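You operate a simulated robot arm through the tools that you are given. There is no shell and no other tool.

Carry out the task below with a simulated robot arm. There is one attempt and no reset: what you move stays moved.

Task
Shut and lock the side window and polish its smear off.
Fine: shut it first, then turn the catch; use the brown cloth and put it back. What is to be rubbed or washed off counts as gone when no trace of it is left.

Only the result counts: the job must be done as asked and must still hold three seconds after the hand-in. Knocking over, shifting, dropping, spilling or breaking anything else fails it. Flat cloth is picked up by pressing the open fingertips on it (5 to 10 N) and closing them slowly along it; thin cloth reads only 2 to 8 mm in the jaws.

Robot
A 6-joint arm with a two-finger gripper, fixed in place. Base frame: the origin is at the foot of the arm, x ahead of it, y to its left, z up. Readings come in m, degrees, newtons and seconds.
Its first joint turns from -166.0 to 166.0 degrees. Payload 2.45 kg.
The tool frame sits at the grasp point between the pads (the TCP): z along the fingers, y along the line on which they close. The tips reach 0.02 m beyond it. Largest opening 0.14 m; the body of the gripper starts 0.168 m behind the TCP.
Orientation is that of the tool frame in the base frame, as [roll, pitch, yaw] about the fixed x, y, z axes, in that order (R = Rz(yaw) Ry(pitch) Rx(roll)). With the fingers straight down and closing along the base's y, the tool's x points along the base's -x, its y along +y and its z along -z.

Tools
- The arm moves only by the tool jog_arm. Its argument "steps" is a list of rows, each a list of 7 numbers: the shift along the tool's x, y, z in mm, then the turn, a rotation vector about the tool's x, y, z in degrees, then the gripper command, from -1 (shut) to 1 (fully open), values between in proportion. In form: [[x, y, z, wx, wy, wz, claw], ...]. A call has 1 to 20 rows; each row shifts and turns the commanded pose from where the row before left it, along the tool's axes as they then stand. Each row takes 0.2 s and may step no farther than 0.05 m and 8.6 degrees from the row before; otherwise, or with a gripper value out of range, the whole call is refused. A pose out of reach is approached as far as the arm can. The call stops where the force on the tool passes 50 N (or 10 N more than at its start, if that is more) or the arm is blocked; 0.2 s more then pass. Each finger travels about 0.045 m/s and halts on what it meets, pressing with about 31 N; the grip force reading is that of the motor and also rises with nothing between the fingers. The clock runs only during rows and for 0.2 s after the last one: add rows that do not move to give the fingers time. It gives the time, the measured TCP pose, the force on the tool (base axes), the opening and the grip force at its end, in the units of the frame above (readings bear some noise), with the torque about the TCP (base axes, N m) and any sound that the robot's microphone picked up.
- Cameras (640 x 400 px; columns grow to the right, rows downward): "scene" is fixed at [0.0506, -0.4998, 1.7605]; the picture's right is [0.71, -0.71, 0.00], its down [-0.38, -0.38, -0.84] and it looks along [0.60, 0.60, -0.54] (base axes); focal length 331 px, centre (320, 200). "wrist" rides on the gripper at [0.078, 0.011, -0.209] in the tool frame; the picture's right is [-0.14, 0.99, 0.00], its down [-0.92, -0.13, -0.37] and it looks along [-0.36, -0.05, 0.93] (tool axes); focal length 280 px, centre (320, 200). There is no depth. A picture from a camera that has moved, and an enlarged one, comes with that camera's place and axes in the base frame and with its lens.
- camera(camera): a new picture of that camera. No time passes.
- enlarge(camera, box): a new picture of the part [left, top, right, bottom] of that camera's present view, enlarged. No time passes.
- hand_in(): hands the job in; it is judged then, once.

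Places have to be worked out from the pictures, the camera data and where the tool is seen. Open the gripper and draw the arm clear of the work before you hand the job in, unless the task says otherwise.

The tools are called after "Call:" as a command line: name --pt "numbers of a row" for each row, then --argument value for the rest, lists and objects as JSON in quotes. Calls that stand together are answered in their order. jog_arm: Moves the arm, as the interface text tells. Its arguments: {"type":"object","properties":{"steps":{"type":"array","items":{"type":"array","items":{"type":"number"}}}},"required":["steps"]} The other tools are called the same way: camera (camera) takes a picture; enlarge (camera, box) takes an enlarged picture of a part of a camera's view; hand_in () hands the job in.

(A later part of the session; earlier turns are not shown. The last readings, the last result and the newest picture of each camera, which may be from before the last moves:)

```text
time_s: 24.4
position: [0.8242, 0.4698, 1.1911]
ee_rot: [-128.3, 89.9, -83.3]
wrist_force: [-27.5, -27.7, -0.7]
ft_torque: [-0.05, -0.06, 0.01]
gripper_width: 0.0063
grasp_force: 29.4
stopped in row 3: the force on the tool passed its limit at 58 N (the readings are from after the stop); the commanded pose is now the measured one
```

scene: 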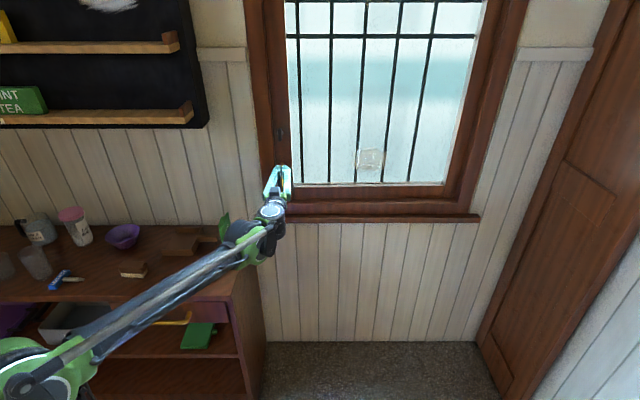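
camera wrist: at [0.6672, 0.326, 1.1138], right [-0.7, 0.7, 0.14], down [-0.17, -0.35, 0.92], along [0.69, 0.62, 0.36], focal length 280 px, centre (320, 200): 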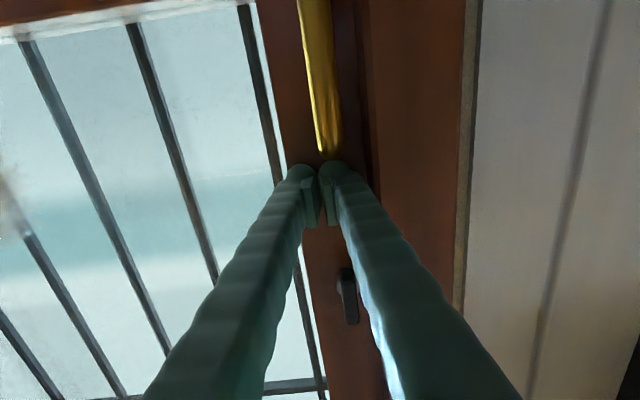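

The sash met its stop (force ~39 N at tip n≈0.935). I'll retract 12 cm, open the fingers partway, and check that it stays shut while locating the knob.

Call:
jog_arm --pt "0 0 -10 0 0 0 -1" --pt "0 0 -40 0 0 0 -1" --pt "0 0 -45 0 0 0 -0.3" --pt "0 0 -45 0 0 0 -0.3" --pt "0 0 0 0 0 0 -0.3" --pt "0 0 0 0 0 0 -0.3"

Call:
camera --camera "wrist"

Call:
enlarge --camera "scene" --box '[250, 100, 410, 220]'

```text
time_s: 25.8
position: [0.7268, 0.3738, 1.1909]
ee_rot: [-155.8, 89.9, -110.8]
wrist_force: [0.6, 0.8, 0.2]
ft_torque: [0.0, 0.02, -0.03]
gripper_width: 0.049
grasp_force: 0.0
```

```text
taken
camera wrist: at [0.5728, 0.2323, 1.1131], right [-0.7, 0.7, 0.14], down [-0.17, -0.35, 0.92], along [0.69, 0.62, 0.36], focal length 280 px, centre (320, 200)
```

wrist: 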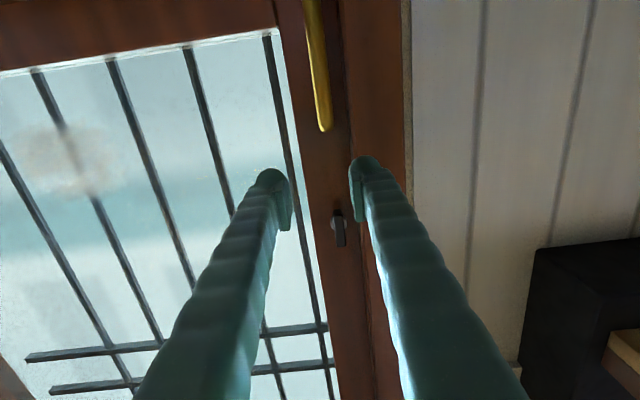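

```text
3.33 times, centred on (330, 160) of scene
camera zoom: at [0.0506, -0.4998, 1.7605], right [0.71, -0.71, 0.0], down [-0.38, -0.38, -0.84], along [0.6, 0.6, -0.54], focal length 1103 px, centre (287, 333)
```

zoom: 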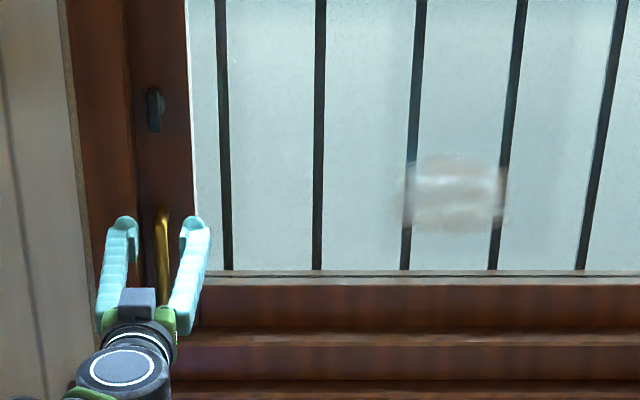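

The window stays shut. The knob triangulates to u≈0.237, n≈0.90, z≈1.286. I'll zoom on it to see its shape and orientation.

Call:
enlarge --camera "wrist" --box '[290, 180, 390, 270]'

Call:
enlarge --camera "scene" --box '[260, 110, 310, 150]'

```text
4.44 times, centred on (340, 225) of wrist
camera zoom: at [0.5728, 0.2323, 1.1131], right [-0.7, 0.7, 0.14], down [-0.17, -0.35, 0.92], along [0.69, 0.62, 0.36], focal length 1246 px, centre (231, 89)
```

zoom: 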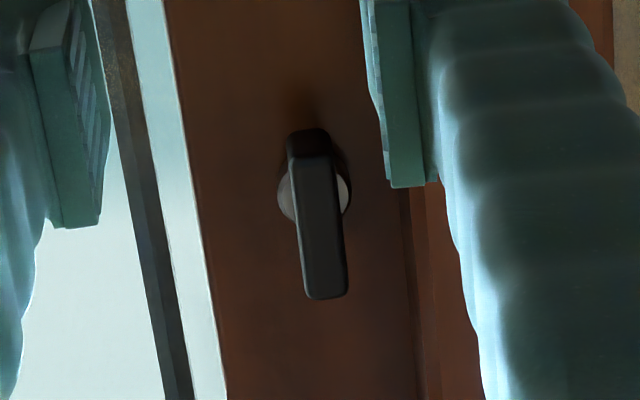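

```text
10.00 times, centred on (285, 130) of scene
camera zoom: at [0.0506, -0.4998, 1.7605], right [0.71, -0.71, 0.0], down [-0.38, -0.38, -0.84], along [0.6, 0.6, -0.54], focal length 3309 px, centre (670, 900)
```

zoom: 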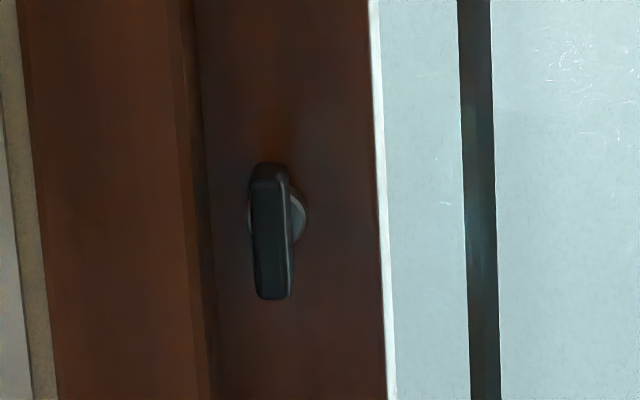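

The catch is a vertical bar about 14 mm wide and 50 mm tall on a round shaft, axis near u≈0.236, z≈1.288. I'll move in line with it with the fingers at about 32 mm opening, and check alignment before moving in.

Call:
jog_arm --pt "-45 7 0 0 0 0 -0.55" --pt "-45 6.5 0 0 0 0 -0.55" --pt "-7 0 0 0 0 0 -0.55" --pt "0 0 40 0 0 0 -0.55" --pt "0 0 0 0 0 0 -0.55"

Call:
camera --camera "wrist"

Call:
enlarge --camera "scene" --box '[240, 100, 340, 180]'

```text
time_s: 26.9
position: [0.7459, 0.4121, 1.2888]
ee_rot: [-155.9, 89.8, -110.9]
wrist_force: [-0.4, -0.3, 0.2]
ft_torque: [0.03, -0.01, 0.0]
gripper_width: 0.0314
grasp_force: 0.2
```

```text
taken
camera wrist: at [0.5922, 0.2706, 1.2103], right [-0.7, 0.7, 0.14], down [-0.17, -0.35, 0.92], along [0.69, 0.62, 0.36], focal length 280 px, centre (320, 200)
```

wrist: 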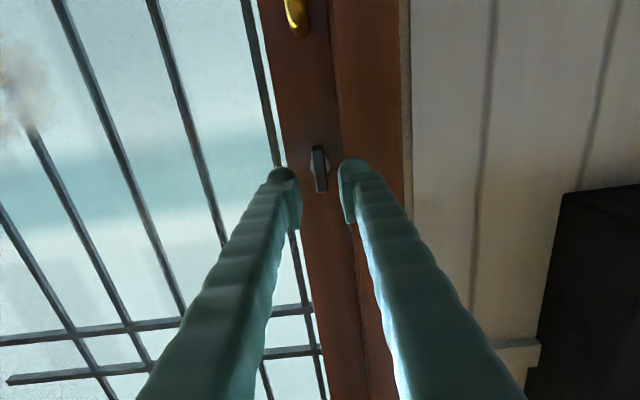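

```text
5.00 times, centred on (290, 140) of scene
camera zoom: at [0.0506, -0.4998, 1.7605], right [0.71, -0.71, 0.0], down [-0.38, -0.38, -0.84], along [0.6, 0.6, -0.54], focal length 1655 px, centre (470, 500)
```

zoom: 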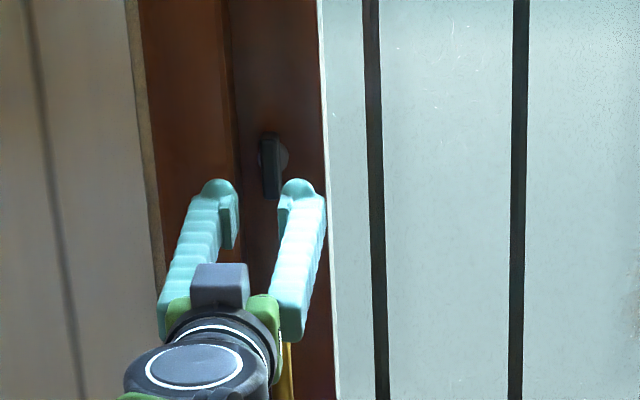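

Alignment looks good: knob at u≈0.239, z≈1.288 versus TCP u≈0.236, z≈1.289. I'll shift 2 mm and move in 80 mm so the tips straddle the bar.

Call:
jog_arm --pt "0 -2 40 0 0 0 -0.55" --pt "0 0 25 0 0 0 -0.55" --pt "0 0 10 0 0 0 -0.55" --pt "0 0 5 0 0 0 -0.55"

Call:
camera --camera "wrist"

Call:
enlarge --camera "scene" --box '[250, 100, 330, 160]'

```text
time_s: 27.9
position: [0.8032, 0.4679, 1.2873]
ee_rot: [-156.2, 89.9, -111.3]
wrist_force: [0.1, -0.3, -0.8]
ft_torque: [0.01, 0.01, 0.04]
gripper_width: 0.0317
grasp_force: 0.0
```

```text
taken
camera wrist: at [0.6494, 0.3267, 1.2104], right [-0.7, 0.7, 0.14], down [-0.17, -0.35, 0.92], along [0.69, 0.62, 0.36], focal length 280 px, centre (320, 200)
```

wrist: 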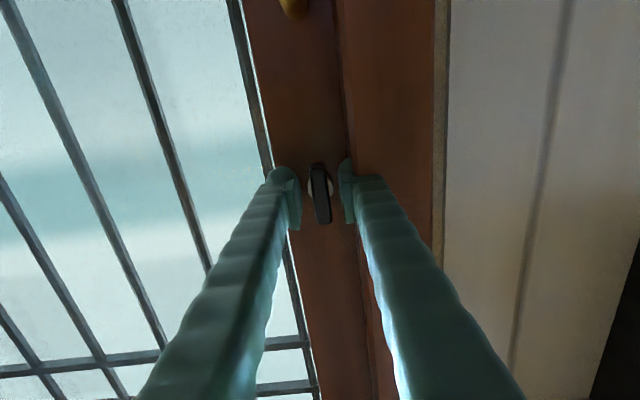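

```text
6.67 times, centred on (290, 130) of scene
camera zoom: at [0.0506, -0.4998, 1.7605], right [0.71, -0.71, 0.0], down [-0.38, -0.38, -0.84], along [0.6, 0.6, -0.54], focal length 2206 px, centre (520, 667)
```

zoom: 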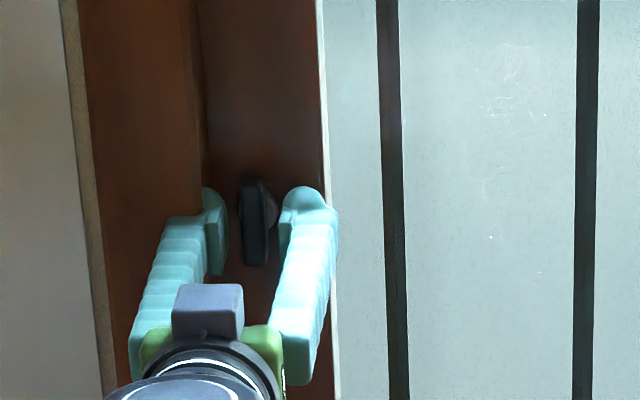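

The bar is centred between the fingertips. I go 5 mm deeper and close on it.

Call:
jog_arm --pt "0 0 5 0 0 0 -0.55" --pt "0 0 0 0 0 0 -0.8" --pt "0 0 0 0 0 0 -1" --pt "0 0 0 0 0 0 -1" --pt "0 0 0 0 0 0 -1"

Call:
camera --camera "wrist"

```text
time_s: 29.1
position: [0.8059, 0.4712, 1.2884]
ee_rot: [-152.4, 89.9, -107.4]
wrist_force: [-2.4, 1.4, -0.8]
ft_torque: [0.02, -0.02, -0.01]
gripper_width: 0.0128
grasp_force: 39.7
```

```text
taken
camera wrist: at [0.6525, 0.3303, 1.2101], right [-0.7, 0.7, 0.14], down [-0.17, -0.35, 0.92], along [0.69, 0.62, 0.36], focal length 280 px, centre (320, 200)
```

wrist: 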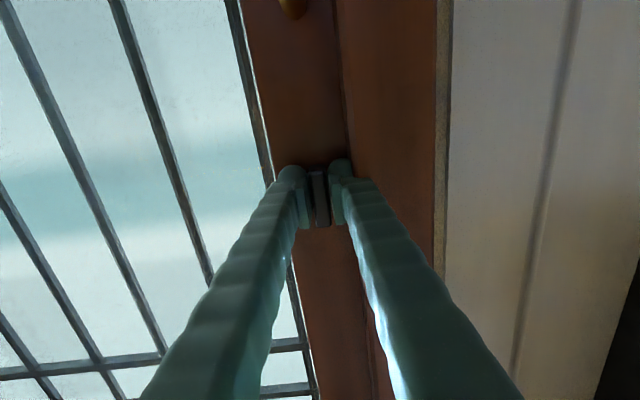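

Gripped at 12.8 mm. I'll test a small turn about the tool axis (+10°, clockwise seen from the room) and read the torque.

Call:
jog_arm --pt "0 0 0 0 0 5 -1" --pt "0 0 0 0 0 5 -1"

```text
time_s: 29.8
position: [0.8055, 0.4722, 1.2883]
ee_rot: [90.7, 80.2, 135.7]
wrist_force: [-14.9, 0.6, -8.9]
ft_torque: [-0.01, -0.02, 0.08]
gripper_width: 0.0134
grasp_force: 39.4
```

Torque is small; I check in the picture whether the bar actually turned with the fingers.

Call:
enlarge --camera "wrist" --box '[270, 140, 370, 240]'

Call:
enlarge --camera "scene" --box '[250, 100, 330, 160]'

```text
4.00 times, centred on (320, 190) of wrist
camera zoom: at [0.6427, 0.3401, 1.2132], right [-0.67, 0.67, 0.31], down [-0.06, -0.46, 0.89], along [0.74, 0.58, 0.35], focal length 1122 px, centre (320, 240)
```

zoom: 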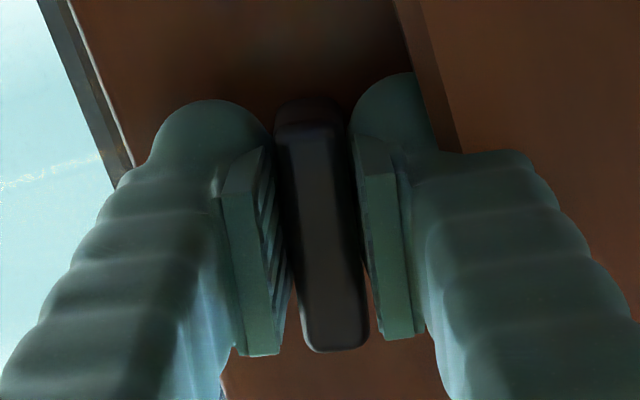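

```text
6.67 times, centred on (290, 130) of scene
camera zoom: at [0.0506, -0.4998, 1.7605], right [0.71, -0.71, 0.0], down [-0.38, -0.38, -0.84], along [0.6, 0.6, -0.54], focal length 2206 px, centre (520, 667)
```

zoom: 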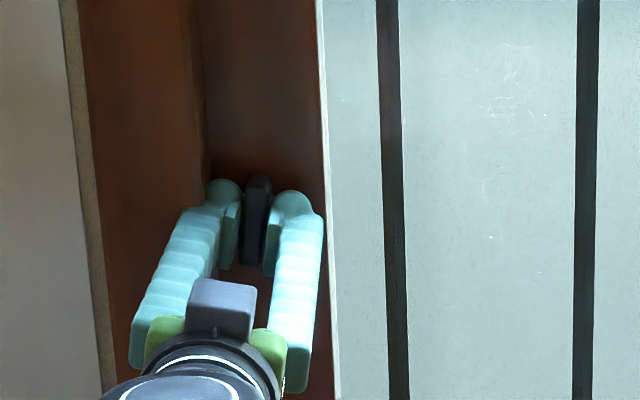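

The bar seems to be turning along with the fingers. I'll continue another 20° and check torque and picture.

Call:
jog_arm --pt "0 0 0 0 0 5 -1" --pt "0 0 0 0 0 5 -1" --pt "0 0 0 0 0 5 -1" --pt "0 0 0 0 0 5 -1"

Call:
enlarge --camera "wrist" --box '[270, 140, 370, 240]'

Call:
enlarge --camera "scene" --box '[250, 100, 330, 160]'

```text
time_s: 30.8
position: [0.8053, 0.4724, 1.2886]
ee_rot: [90.2, 60.1, 135.4]
wrist_force: [-19.7, 11.4, 2.1]
ft_torque: [-0.18, 0.13, 0.37]
gripper_width: 0.013
grasp_force: 39.4
```

```text
4.00 times, centred on (320, 190) of wrist
camera zoom: at [0.6249, 0.3579, 1.2264], right [-0.56, 0.56, 0.61], down [0.15, -0.66, 0.73], along [0.82, 0.5, 0.29], focal length 1122 px, centre (320, 240)
```

zoom: 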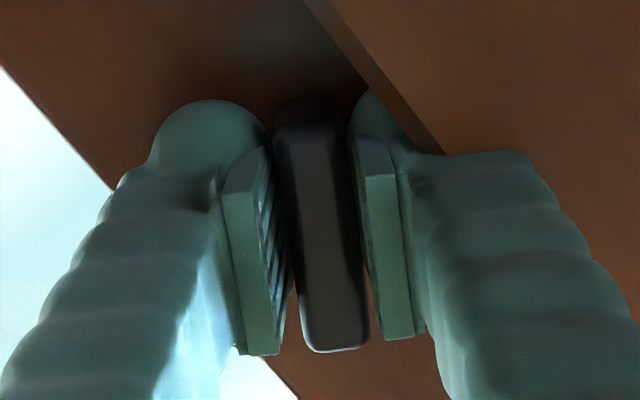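

```text
6.67 times, centred on (290, 130) of scene
camera zoom: at [0.0506, -0.4998, 1.7605], right [0.71, -0.71, 0.0], down [-0.38, -0.38, -0.84], along [0.6, 0.6, -0.54], focal length 2206 px, centre (520, 667)
```

zoom: 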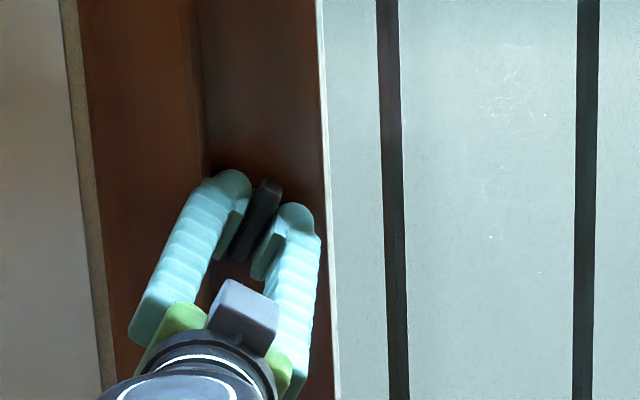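

The catch is turning with the fingers (30° so far) and the side load suggests the axis is a couple of mm toward −u. I'll shift slightly and continue turning 30° more.

Call:
jog_arm --pt "1 1.7 0 0 0 5 -1" --pt "0 0 0 0 0 5 -1" --pt "0 0 0 0 0 5 -1" --pt "0 0 0 0 0 5 -1" --pt "0 0 0 0 0 5 -1" --pt "0 0 0 0 0 5 -1"

Call:
enlarge --camera "wrist" --box '[270, 140, 370, 240]'

Call:
enlarge --camera "scene" --box '[250, 100, 330, 160]'

```text
time_s: 32.1
position: [0.8023, 0.4721, 1.2903]
ee_rot: [90.0, 30.0, 135.1]
wrist_force: [-10.9, 12.5, 43.2]
ft_torque: [-0.04, -0.15, 0.8]
gripper_width: 0.0128
grasp_force: 39.8
```

```text
4.00 times, centred on (320, 190) of wrist
camera zoom: at [0.6053, 0.3755, 1.2599], right [-0.27, 0.27, 0.93], down [0.35, -0.87, 0.35], along [0.9, 0.42, 0.14], focal length 1122 px, centre (320, 240)
```

zoom: 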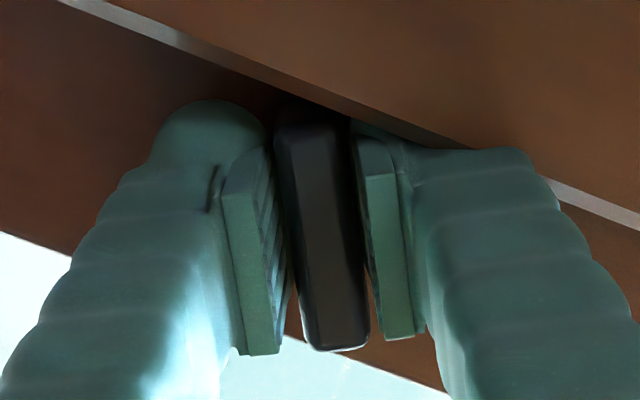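

```text
6.67 times, centred on (290, 130) of scene
camera zoom: at [0.0506, -0.4998, 1.7605], right [0.71, -0.71, 0.0], down [-0.38, -0.38, -0.84], along [0.6, 0.6, -0.54], focal length 2206 px, centre (520, 667)
```

zoom: 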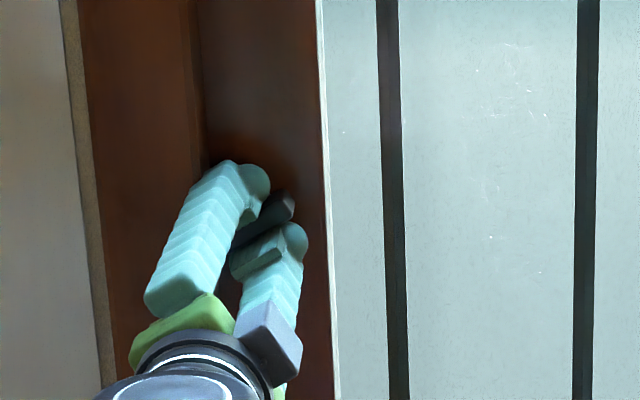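

60° done; the load is now upward on the tool (43 N), so the axis is slightly lower. I'll relieve by shifting down about 2.5 mm before turning further.

Call:
jog_arm --pt "2.1 -1.7 0 0 0 0 -1" --pt "0 0 0 0 0 0 -1"

```text
time_s: 32.5
position: [0.8037, 0.4725, 1.2896]
ee_rot: [90.0, 30.0, 135.2]
wrist_force: [-5.4, 7.0, 31.2]
ft_torque: [-0.17, 0.02, 0.81]
gripper_width: 0.0132
grasp_force: 39.7
stopped in row 1: the force on the tool passed its limit at 61 N (the readings are from after the stop); the commanded pose is now the measured one
```

The shift went the wrong way: an upward force on the tool means it presses down on the bar, so I should move up. I'll relieve upward by 2 mm.

Call:
jog_arm --pt "-1 1.7 0 0 0 0 -1"

```text
time_s: 32.9
position: [0.8028, 0.4728, 1.2893]
ee_rot: [90.2, 30.0, 135.2]
wrist_force: [-11.7, 8.7, 12.3]
ft_torque: [0.25, -0.35, -0.43]
gripper_width: 0.0131
grasp_force: 39.7
```

Load is down to ~18 N. I continue turning 15° more.

Call:
jog_arm --pt "0 0 0 0 0 5 -1" --pt "0 0 0 0 0 5 -1" --pt "0 0 0 0 0 5 -1"

Call:
enlarge --camera "wrist" --box '[270, 140, 370, 240]'

```text
time_s: 33.7
position: [0.8038, 0.4736, 1.2918]
ee_rot: [90.2, 14.9, 135.0]
wrist_force: [-12.1, 13.3, 18.1]
ft_torque: [0.01, -0.11, 0.55]
gripper_width: 0.013
grasp_force: 39.7
```

```text
4.00 times, centred on (320, 190) of wrist
camera zoom: at [0.6021, 0.3802, 1.2811], right [-0.09, 0.09, 0.99], down [0.39, -0.91, 0.11], along [0.92, 0.4, 0.04], focal length 1122 px, centre (320, 240)
```

zoom: 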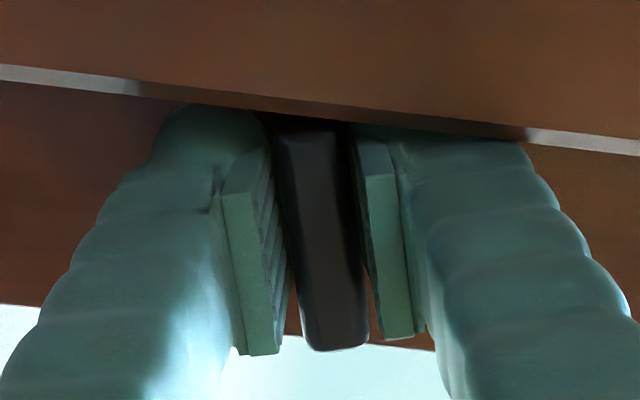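

75° now. I'll turn on to 90° with a small relief shift and see whether there's an end stop.

Call:
jog_arm --pt "0.7 1.2 0 0 0 5 -1" --pt "0 0 0 0 0 5 -1" --pt "0 0 0 0 0 5 -1"

Call:
enlarge --camera "wrist" --box '[270, 140, 370, 240]'

Call:
enlarge --camera "scene" --box '[250, 100, 330, 160]'

```text
time_s: 34.5
position: [0.8031, 0.4733, 1.2914]
ee_rot: [90.1, -0.1, 135.0]
wrist_force: [-9.5, 10.7, 20.1]
ft_torque: [0.14, -0.14, 0.68]
gripper_width: 0.0132
grasp_force: 39.6
```

```text
4.00 times, centred on (320, 190) of wrist
camera zoom: at [0.6018, 0.3802, 1.3027], right [0.1, -0.1, 0.99], down [0.39, -0.91, -0.13], along [0.92, 0.4, -0.05], focal length 1122 px, centre (320, 240)
```

zoom: 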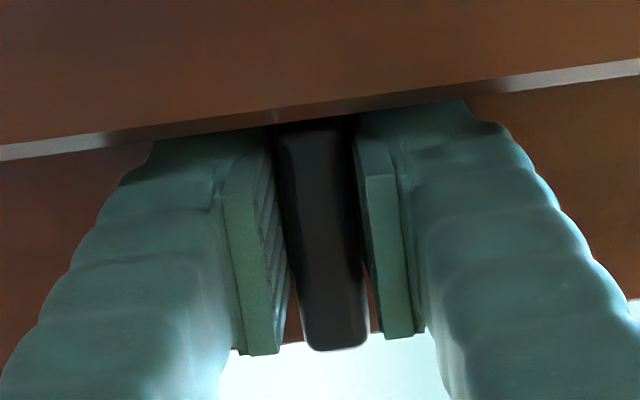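

```text
6.67 times, centred on (290, 130) of scene
camera zoom: at [0.0506, -0.4998, 1.7605], right [0.71, -0.71, 0.0], down [-0.38, -0.38, -0.84], along [0.6, 0.6, -0.54], focal length 2206 px, centre (520, 667)
```

zoom: 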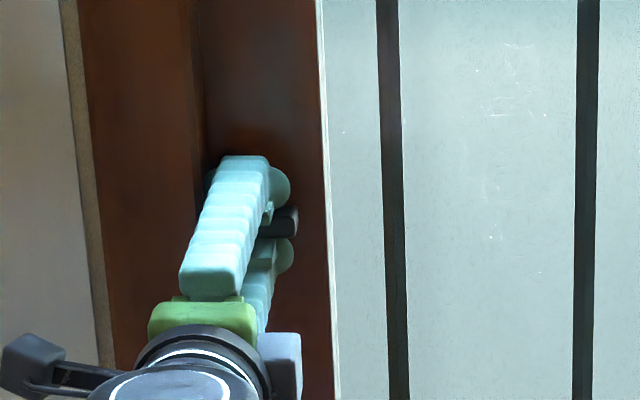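

At 90° there's no sound or stop yet. I'll try another 6° to feel whether there is an end stop.

Call:
jog_arm --pt "0 0 0 0 0 3 -1" --pt "0 0 0 0 0 3 -1"

Call:
enlarge --camera "wrist" --box '[270, 140, 370, 240]'

```text
time_s: 35.1
position: [0.8024, 0.4731, 1.292]
ee_rot: [90.1, -5.9, 135.0]
wrist_force: [-8.4, 8.6, 25.1]
ft_torque: [-0.63, -0.95, 0.17]
gripper_width: 0.014
grasp_force: 40.5
```

```text
4.00 times, centred on (320, 190) of wrist
camera zoom: at [0.6028, 0.3785, 1.3107], right [0.17, -0.17, 0.97], down [0.38, -0.9, -0.22], along [0.91, 0.4, -0.09], focal length 1122 px, centre (320, 240)
```

zoom: 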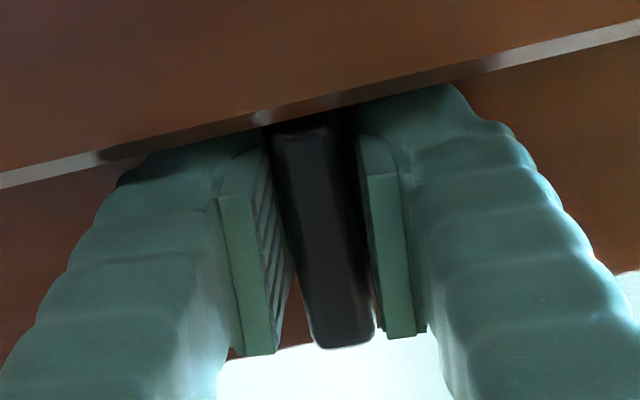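

The torque rose to about 1.1 N·m with the bar lagging in the jaws, so the catch is at its end stop at 90°. I open the fingers and retract straight back.

Call:
jog_arm --pt "0 0 0 0 0 0 -0.5" --pt "0 0 0 0 0 0 -0.45" --pt "0 0 0 0 0 0 -0.45" --pt "0 0 -25 0 0 0 -0.45" --pt "0 0 -45 0 0 0 -0.45" --pt "0 0 -45 0 0 0 -0.45" --pt "0 0 0 0 0 0 -0.45"

Call:
camera --camera "wrist"

Call:
enlarge --camera "scene" --box '[250, 100, 330, 160]'

```text
time_s: 36.7
position: [0.7234, 0.392, 1.292]
ee_rot: [90.1, -6.1, 135.0]
wrist_force: [0.2, -0.6, -0.4]
ft_torque: [0.01, 0.02, 0.01]
gripper_width: 0.0385
grasp_force: 0.1
```

```text
taken
camera wrist: at [0.5228, 0.2981, 1.3102], right [0.17, -0.17, 0.97], down [0.38, -0.9, -0.22], along [0.91, 0.41, -0.09], focal length 280 px, centre (320, 200)
```

wrist: 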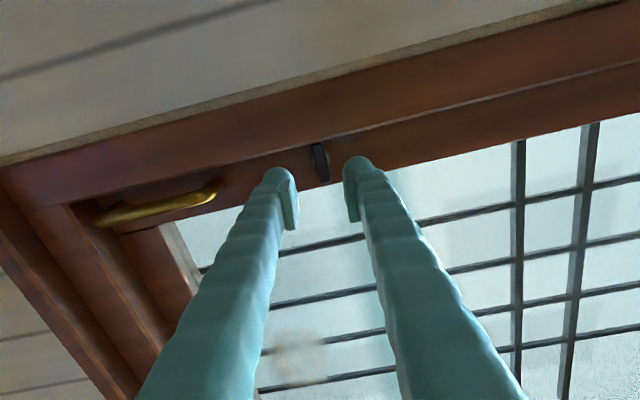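

```text
6.67 times, centred on (290, 130) of scene
camera zoom: at [0.0506, -0.4998, 1.7605], right [0.71, -0.71, 0.0], down [-0.38, -0.38, -0.84], along [0.6, 0.6, -0.54], focal length 2206 px, centre (520, 667)
```

zoom: 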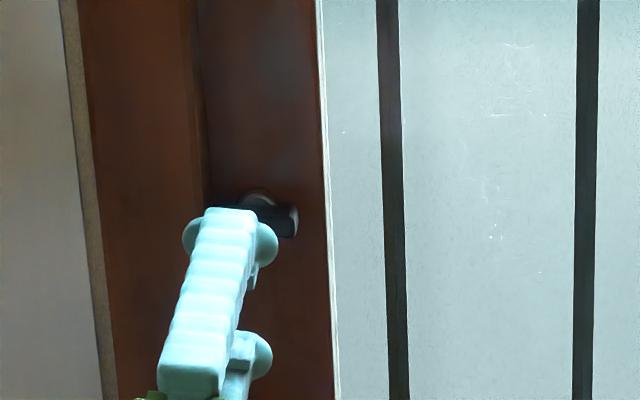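

The bar is now horizontal and stays there. I'll rotate the tool back, then check the lock with a gentle pull on the handle.

Call:
jog_arm --pt "0 0 -20 0 0 -8 -0.3" --pt "0 0 0 0 0 -8 -0.3" --pt "0 0 0 0 0 -8 -0.3" --pt "0 0 0 0 0 -8 -0.3" --pt "0 0 0 0 0 -8 -0.3" --pt "0 0 0 0 0 -8 -0.3" --pt "0 0 0 0 0 -8 -0.3" --pt "0 0 0 0 0 -8 -0.3" --pt "0 0 0 0 0 -8 -0.3" --pt "0 0 0 0 0 -8 -0.3" --pt "0 0 0 0 0 -8 -0.3" --pt "0 0 0 0 0 -8 -0.3" --pt "45 0 0 0 0 0 -0.3" --pt "45 0 0 0 0 0 -0.3" --pt "45 0 0 0 0 0 -0.3" --pt "45 0 0 0 0 0 -0.3" --pt "0 0 0 0 0 0 -0.3"

Call:
camera --camera "wrist"

Call:
camera --camera "scene"

Call:
enlarge --camera "scene" --box '[250, 100, 330, 160]'

```text
time_s: 40.3
position: [0.7094, 0.3768, 1.112]
ee_rot: [154.4, 89.9, -160.7]
wrist_force: [-0.6, 0.2, 0.7]
ft_torque: [-0.02, 0.01, 0.04]
gripper_width: 0.0491
grasp_force: 0.1
```

```text
taken
camera wrist: at [0.5552, 0.2365, 1.033], right [-0.7, 0.7, 0.14], down [-0.17, -0.35, 0.92], along [0.69, 0.62, 0.36], focal length 280 px, centre (320, 200)
```

wrist: 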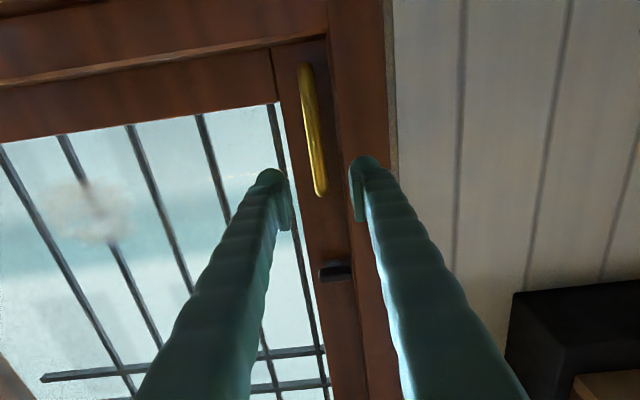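

```text
taken
```

scene: 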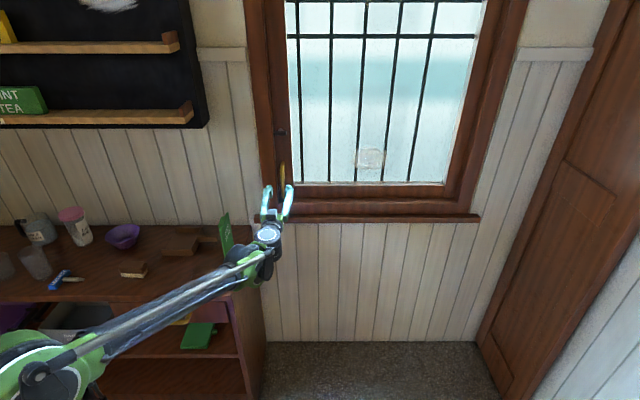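

```text
6.67 times, centred on (290, 130) of scene
camera zoom: at [0.0506, -0.4998, 1.7605], right [0.71, -0.71, 0.0], down [-0.38, -0.38, -0.84], along [0.6, 0.6, -0.54], focal length 2206 px, centre (520, 667)
```

zoom: 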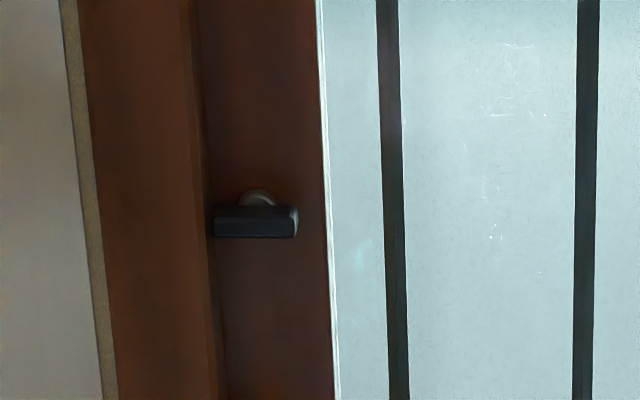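

The catch bar is horizontal. The handle bar is at u≈0.239, z≈1.01–1.145; I'll move to grip it lightly at mid-height for a pull test.

Call:
jog_arm --pt "32 -4 0 0 0 0 -0.55" --pt "0 0 45 0 0 0 -0.55" --pt "0 0 45 0 0 0 -0.55" --pt "0 0 15 0 0 0 -0.55" --pt "0 0 8 0 0 0 -0.55"

Call:
camera --camera "wrist"

Call:
enlarge --camera "scene" --box '[230, 120, 350, 210]'

```text
time_s: 41.5
position: [0.7924, 0.4533, 1.0797]
ee_rot: [152.4, 89.9, -162.6]
wrist_force: [0.4, -0.6, 1.0]
ft_torque: [0.0, 0.01, 0.04]
gripper_width: 0.0316
grasp_force: 0.1
```

```text
taken
camera wrist: at [0.638, 0.314, 1.0008], right [-0.7, 0.7, 0.14], down [-0.17, -0.35, 0.92], along [0.69, 0.62, 0.36], focal length 280 px, centre (320, 200)
```

wrist: 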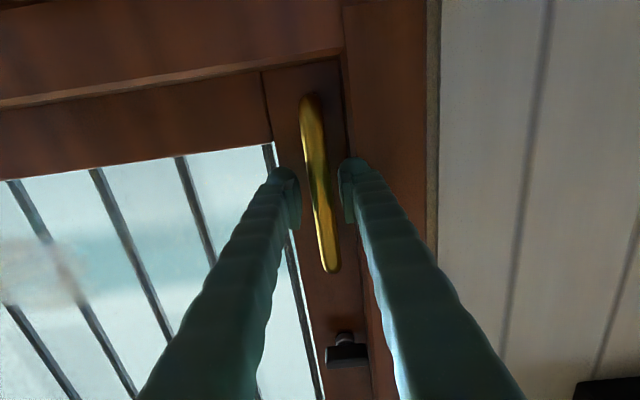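

```text
4.44 times, centred on (290, 165) of scene
camera zoom: at [0.0506, -0.4998, 1.7605], right [0.71, -0.71, 0.0], down [-0.38, -0.38, -0.84], along [0.6, 0.6, -0.54], focal length 1471 px, centre (453, 356)
```

zoom: 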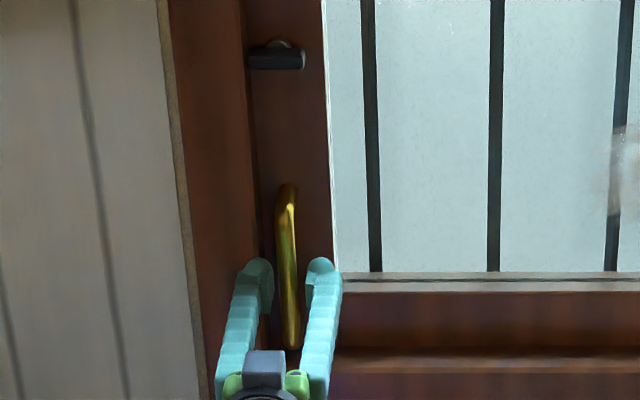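

Handle is between the fingers. I close gently, then pull back a few millimetres and read the force.

Call:
jog_arm --pt "0 0 0 0 0 0 -0.8" --pt "0 0 0 0 0 0 -1" --pt "0 0 0 0 0 0 -1" --pt "0 0 -2 0 0 0 -1" --pt "0 0 -2 0 0 0 -1" --pt "0 0 -2 0 0 0 -1"

Call:
enlarge --camera "scene" --box '[230, 120, 350, 210]'

```text
time_s: 42.9
position: [0.7904, 0.4544, 1.0787]
ee_rot: [157.0, 89.8, -157.8]
wrist_force: [13.9, 26.7, -5.8]
ft_torque: [-0.15, 0.15, 0.17]
gripper_width: 0.0135
grasp_force: 40.0
stopped in row 6: the force on the tool passed its limit at 54 N (the readings are from after the stop); the commanded pose is now the measured one
```

```text
4.44 times, centred on (290, 165) of scene
camera zoom: at [0.0506, -0.4998, 1.7605], right [0.71, -0.71, 0.0], down [-0.38, -0.38, -0.84], along [0.6, 0.6, -0.54], focal length 1471 px, centre (453, 356)
```

zoom: 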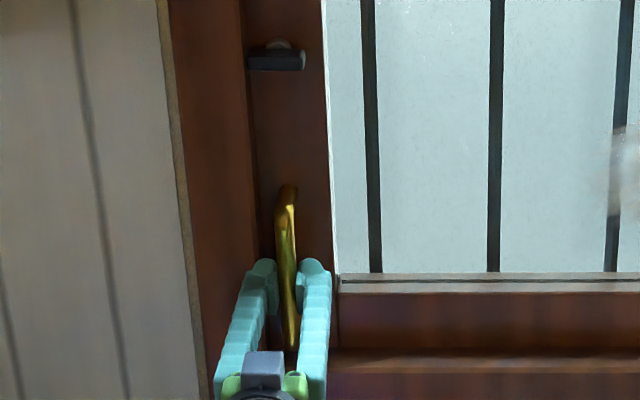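

The pull met over 50 N with no movement: the window is locked. I release, retract and raise, then tilt the tool to look at the counter.

Call:
jog_arm --pt "0 0 0 0 0 0 -0.6" --pt "0 0 0 0 0 0 -0.5" --pt "0 0 0 0 0 0 -0.5" --pt "0 0 -40 0 0 0 -0.5" --pt "0 0 -45 0 0 0 -0.5" --pt "0 0 -45 0 0 0 -0.5" --pt "0 0 -45 0 0 0 -0.5" --pt "-45 0 0 0 0 0 -0.5" --pt "-45 0 0 0 0 0 -0.5" --pt "-45 0 0 0 0 0 -0.5" --pt "-45 0 0 0 0 0 -0.5" --pt "-45 0 0 0 0 0 -0.5" --pt "0 0 0 0 0 0 -0.5"

Call:
camera --camera "scene"

```text
time_s: 45.7
position: [0.6656, 0.3266, 1.3043]
ee_rot: [133.6, 89.9, 178.6]
wrist_force: [0.4, 0.6, -0.2]
ft_torque: [-0.05, 0.02, 0.01]
gripper_width: 0.035
grasp_force: 0.0
```

```text
taken
```

scene: 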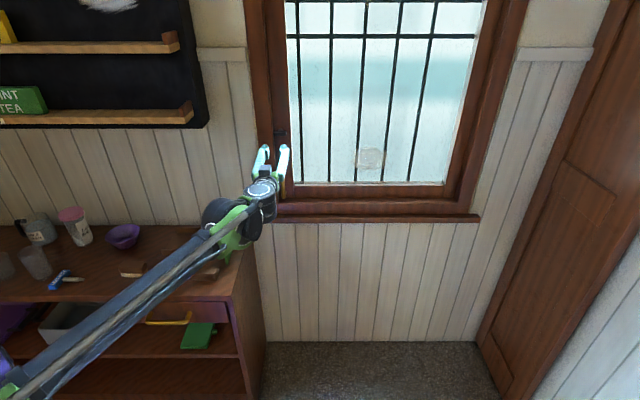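

Next I back off and tilt the tool down, then move along −u to above the cloth for a look.

Call:
jog_arm --pt "0 0 -40 0 0 0 -0.5" --pt "0 0 -40 0 0 0 -0.5" --pt "0 0 -40 0 0 0 0" --pt "0 0 0 0 8.2 0 0" --pt "0 0 0 0 8.2 0 0" --pt "0 0 0 0 8.2 0 0" --pt "0 0 0 0 8.2 0 0" --pt "0 0 0 0 8.2 0 0" --pt "0 0 0 0 8.2 0 0" --pt "0 0 0 0 8.2 0 0" --pt "0 0 0 0 8.2 0 0" --pt "0 0 0 0 8.2 0 0" --pt "0 0 0 0 8.2 0 0" --pt "0 0 0 0 8 0 0" --pt "0 45 0 0 0 0 0" --pt "0 45 0 0 0 0 0" --pt "0 45 0 0 0 0 0" --pt "0 45 0 0 0 0 0" --pt "0 0 0 0 0 0 0"

Call:
camera --camera "wrist"

Call:
camera --camera "scene"

```text
time_s: 49.7
position: [0.4532, 0.3706, 1.3056]
ee_rot: [179.9, -0.1, -134.9]
wrist_force: [-0.3, 0.0, 0.2]
ft_torque: [0.0, -0.03, 0.0]
gripper_width: 0.0701
grasp_force: 0.0
```

```text
taken
camera wrist: at [0.3922, 0.3219, 1.5145], right [-0.6, 0.8, 0.0], down [0.74, 0.56, 0.37], along [0.29, 0.22, -0.93], focal length 280 px, centre (320, 200)
```

wrist: 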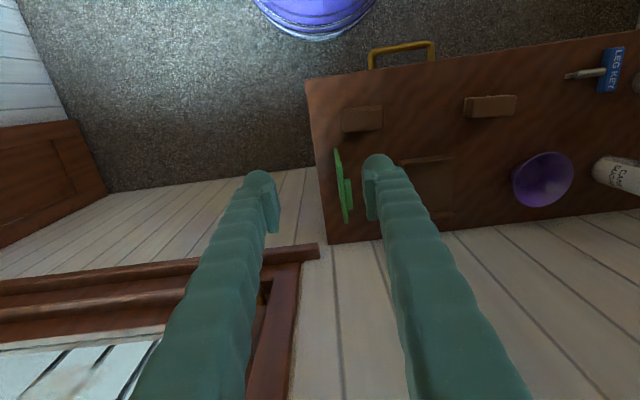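

```text
taken
```

scene: 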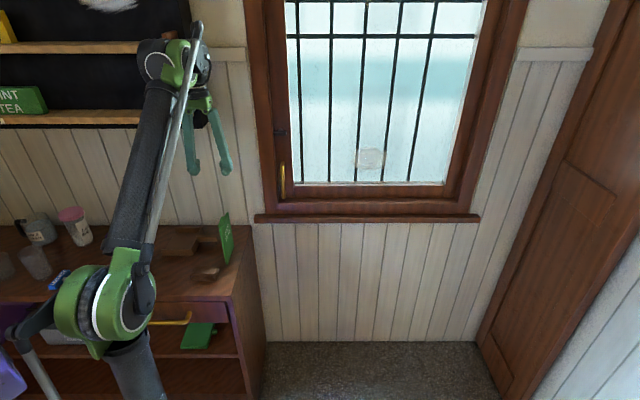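

Tool is vertical. I estimate the folded cloth's centre near u≈−0.04, n≈0.578 (x≈0.38, y≈0.435), top z≈0.86. I'll move above it and look straight down.

Call:
jog_arm --pt "0 49 0 0 0 0 0" --pt "0 48 0 0 0 0 0" --pt "4 0 45 0 0 0 0" --pt "0 0 45 0 0 0 0" --pt "0 0 45 0 0 0 0" --pt "0 0 0 0 0 0 0"

Call:
camera --camera "wrist"

Call:
enlarge --camera "scene" --box '[100, 160, 300, 300]'

```text
time_s: 51.1
position: [0.38, 0.4356, 1.1688]
ee_rot: [179.9, -0.2, -134.9]
wrist_force: [0.2, -0.2, -0.1]
ft_torque: [0.01, 0.01, -0.01]
gripper_width: 0.0699
grasp_force: 0.0
```

```text
taken
camera wrist: at [0.3195, 0.3882, 1.3789], right [-0.6, 0.8, 0.0], down [0.74, 0.56, 0.37], along [0.29, 0.22, -0.93], focal length 280 px, centre (320, 200)
```

wrist: 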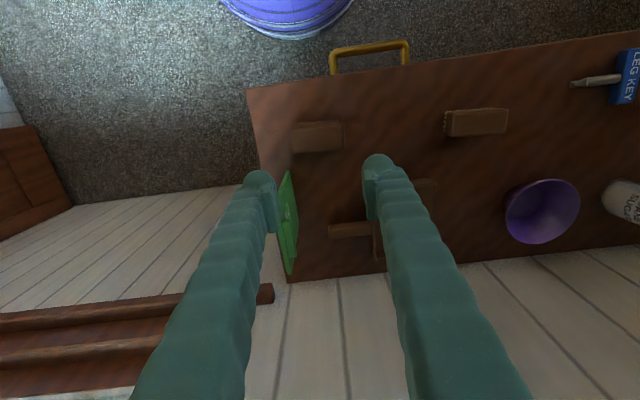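

```text
2.86 times, centred on (200, 230) of scene
camera zoom: at [0.0506, -0.4998, 1.7605], right [0.71, -0.71, 0.0], down [-0.38, -0.38, -0.84], along [0.6, 0.6, -0.54], focal length 946 px, centre (663, 114)
```

zoom: 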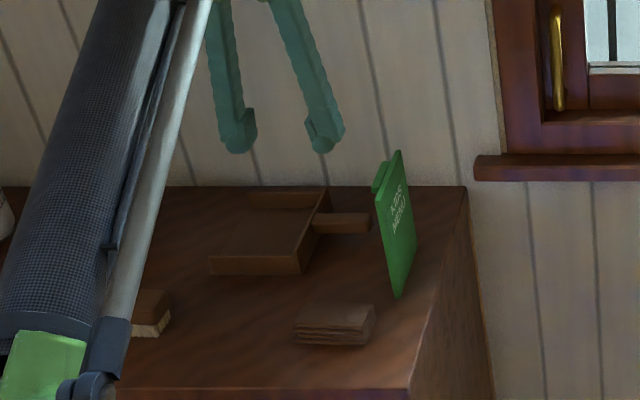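

The cloth's centre computes to u≈−0.035, n≈0.575, top z≈0.87, roughly 9 × 6 cm. I'll enlarge it to see how it's built.

Call:
enlarge --camera "scene" --box '[180, 250, 230, 285]'

Call:
enlarge --camera "wrist" --box '[240, 80, 400, 180]'

Call:
enlarge --camera "wrist" --box '[400, 40, 640, 270]'

```text
11.43 times, centred on (205, 268) of scene
camera zoom: at [0.0506, -0.4998, 1.7605], right [0.71, -0.71, 0.0], down [-0.38, -0.38, -0.84], along [0.6, 0.6, -0.54], focal length 3782 px, centre (1634, -571)
```

zoom: 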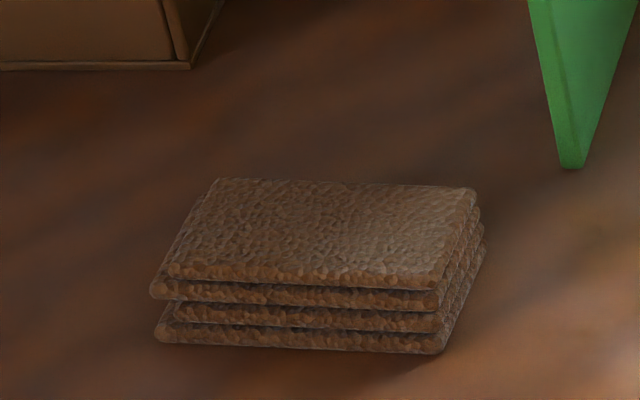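

```text
4.00 times, centred on (320, 130) of wrist
camera zoom: at [0.3195, 0.3882, 1.3789], right [-0.6, 0.8, 0.0], down [0.74, 0.56, 0.37], along [0.29, 0.22, -0.93], focal length 1122 px, centre (320, 480)
```

zoom: 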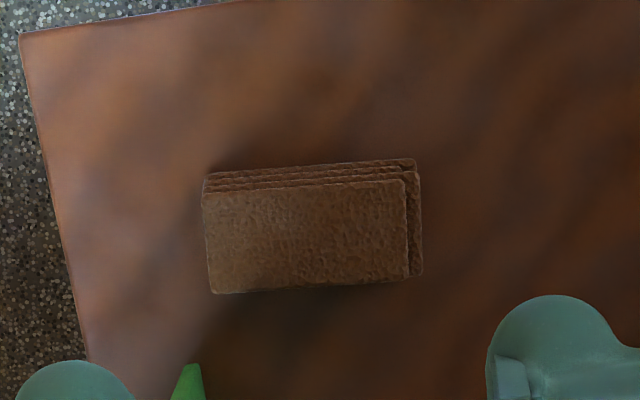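

```text
1.74 times, centred on (520, 155) of wrist
camera zoom: at [0.3195, 0.3882, 1.3789], right [-0.6, 0.8, 0.0], down [0.74, 0.56, 0.37], along [0.29, 0.22, -0.93], focal length 488 px, centre (-28, 278)
```

zoom: 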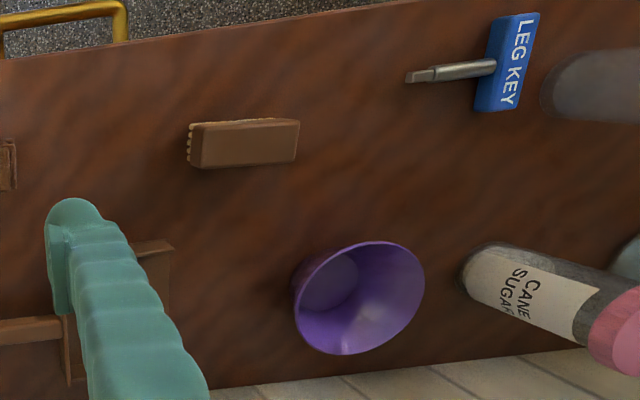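

It's a four-layer folded pad about 9 × 5.5 × 2.6 cm on a counter at z≈0.845, its long axis about 5° off the wall direction. I'll turn the tool so the fingers close across its short side, staying at this height.

Call:
jog_arm --pt "0 0 0 0 0 8 0.25" --pt "0 0 0 0 0 8 0.25" --pt "0 0 0 0 0 8 0.25" --pt "0 0 0 0 0 8 0.25" --pt "0 0 0 0 0 8 0.25" --pt "0 0 0 0 0 8 0.25" --pt "0 0 0 0 0 8 0.25" --pt "0 0 0 0 0 8 0.25" --pt "0 0 0 0 0 8 0.25" --pt "0 0 0 0 0 8 0.25" --pt "0 0 0 0 0 8 0.25" --pt "0 0 0 0 0 7.5 0.25" --pt "0 0 0 0 0 0 0.25"

Call:
camera --camera "wrist"

Call:
camera --camera "scene"

```text
time_s: 53.9
position: [0.3818, 0.4356, 1.171]
ee_rot: [-179.9, -0.2, 129.5]
wrist_force: [-0.6, 0.1, 0.1]
ft_torque: [-0.03, 0.04, -0.01]
gripper_width: 0.0874
grasp_force: 0.1
```

```text
taken
camera wrist: at [0.3426, 0.5026, 1.3794], right [0.85, 0.52, 0.0], down [0.49, -0.79, 0.37], along [0.19, -0.31, -0.93], focal length 280 px, centre (320, 200)
```

wrist: 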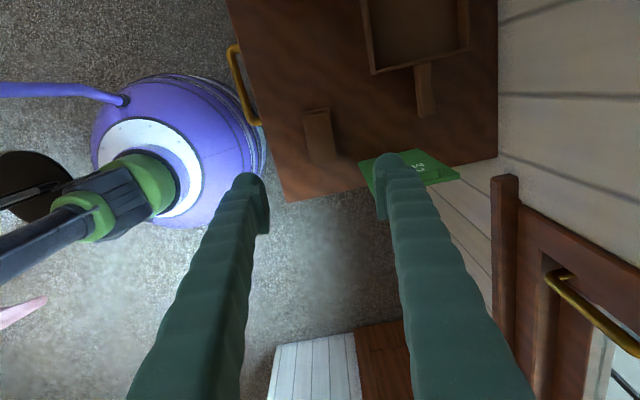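

```text
taken
```

scene: 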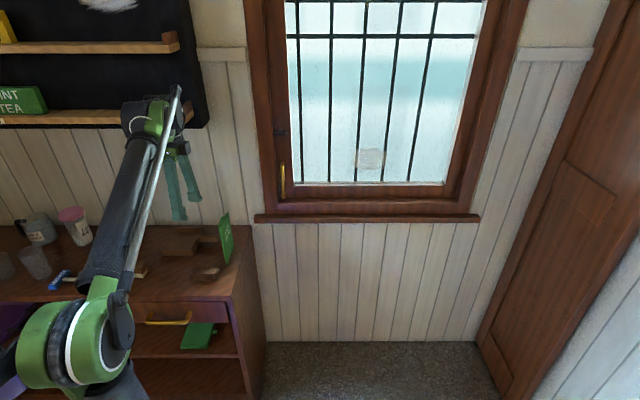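

I'll zoom in on the pad from this new angle to refine its centre and orientation.

Call:
enlarge --camera "wrist" --box '[260, 80, 400, 200]'

```text
3.33 times, centred on (330, 140) of wrist
camera zoom: at [0.3426, 0.5026, 1.3794], right [0.85, 0.52, 0.0], down [0.49, -0.79, 0.37], along [0.19, -0.31, -0.93], focal length 935 px, centre (287, 400)
```

zoom: 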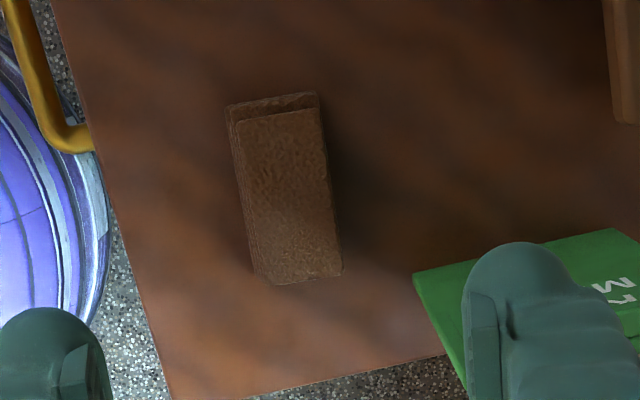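

The tool is aligned with the pad within about 1°. Its centre works out to (0.388, 0.434), top z≈0.864–0.872. I'll centre over it and descend to just above it.

Call:
jog_arm --pt "-5.6 4.2 45 0 0 0 0.25" --pt "0 0 45 0 0 0 0.25" --pt "0 0 45 0 0 0 0.25" --pt "0 0 45 0 0 0 0.25" --pt "0 0 45 0 0 0 0.25" --pt "0 0 30 0 0 0 0.25" --pt "0 0 0 0 0 0 0.25"

Call:
camera --camera "wrist"

Call:
enlarge --camera "scene" --box '[140, 170, 300, 300]'

```text
time_s: 55.5
position: [0.3865, 0.4348, 0.9153]
ee_rot: [-179.9, 0.0, 129.6]
wrist_force: [-0.1, 0.7, 0.1]
ft_torque: [-0.03, 0.0, -0.02]
gripper_width: 0.0877
grasp_force: 0.0
```

```text
taken
camera wrist: at [0.3479, 0.5014, 1.1235], right [0.85, 0.53, 0.0], down [0.49, -0.79, 0.37], along [0.19, -0.31, -0.93], focal length 280 px, centre (320, 200)
```

wrist: 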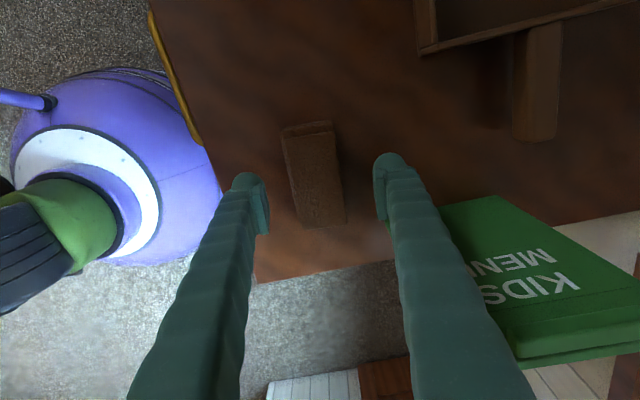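

```text
3.08 times, centred on (220, 235) of scene
camera zoom: at [0.0506, -0.4998, 1.7605], right [0.71, -0.71, 0.0], down [-0.38, -0.38, -0.84], along [0.6, 0.6, -0.54], focal length 1018 px, centre (628, 92)
```

zoom: 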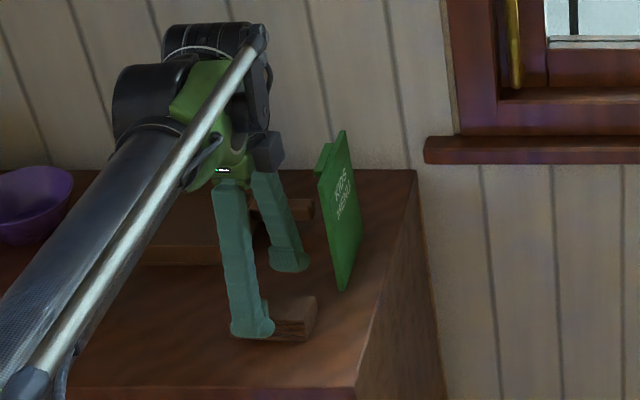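

Well centred. I descend in stages with the fingers straddling the pad, watching the force for counter contact.

Call:
jog_arm --pt "0 -2 15 0 0 0 0.25" --pt "0 0 10 0 0 0 0.25" --pt "0 0 8 0 0 0 0.25" --pt "0 0 0 0 0 0 0.25"

Call:
enlarge --camera "wrist" --box '[230, 100, 410, 260]'

Call:
enlarge --camera "scene" --box '[170, 220, 250, 290]'

```text
time_s: 56.5
position: [0.3856, 0.4324, 0.8817]
ee_rot: [-179.8, -0.1, 129.6]
wrist_force: [0.0, 0.3, -0.4]
ft_torque: [0.03, 0.01, 0.01]
gripper_width: 0.0876
grasp_force: 0.0
```

```text
2.50 times, centred on (320, 180) of wrist
camera zoom: at [0.3468, 0.5003, 1.0909], right [0.85, 0.53, 0.0], down [0.49, -0.79, 0.37], along [0.19, -0.31, -0.93], focal length 701 px, centre (320, 250)
```

zoom: 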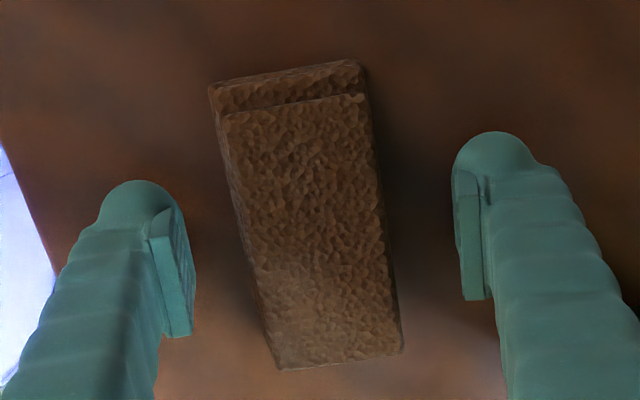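

```text
5.71 times, centred on (210, 255) of scene
camera zoom: at [0.0506, -0.4998, 1.7605], right [0.71, -0.71, 0.0], down [-0.38, -0.38, -0.84], along [0.6, 0.6, -0.54], focal length 1891 px, centre (949, -114)
```

zoom: 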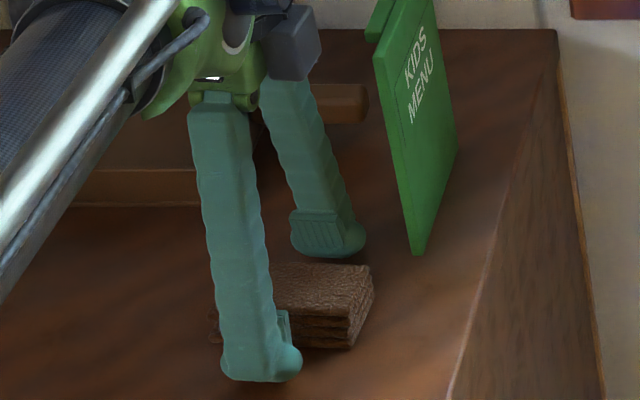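

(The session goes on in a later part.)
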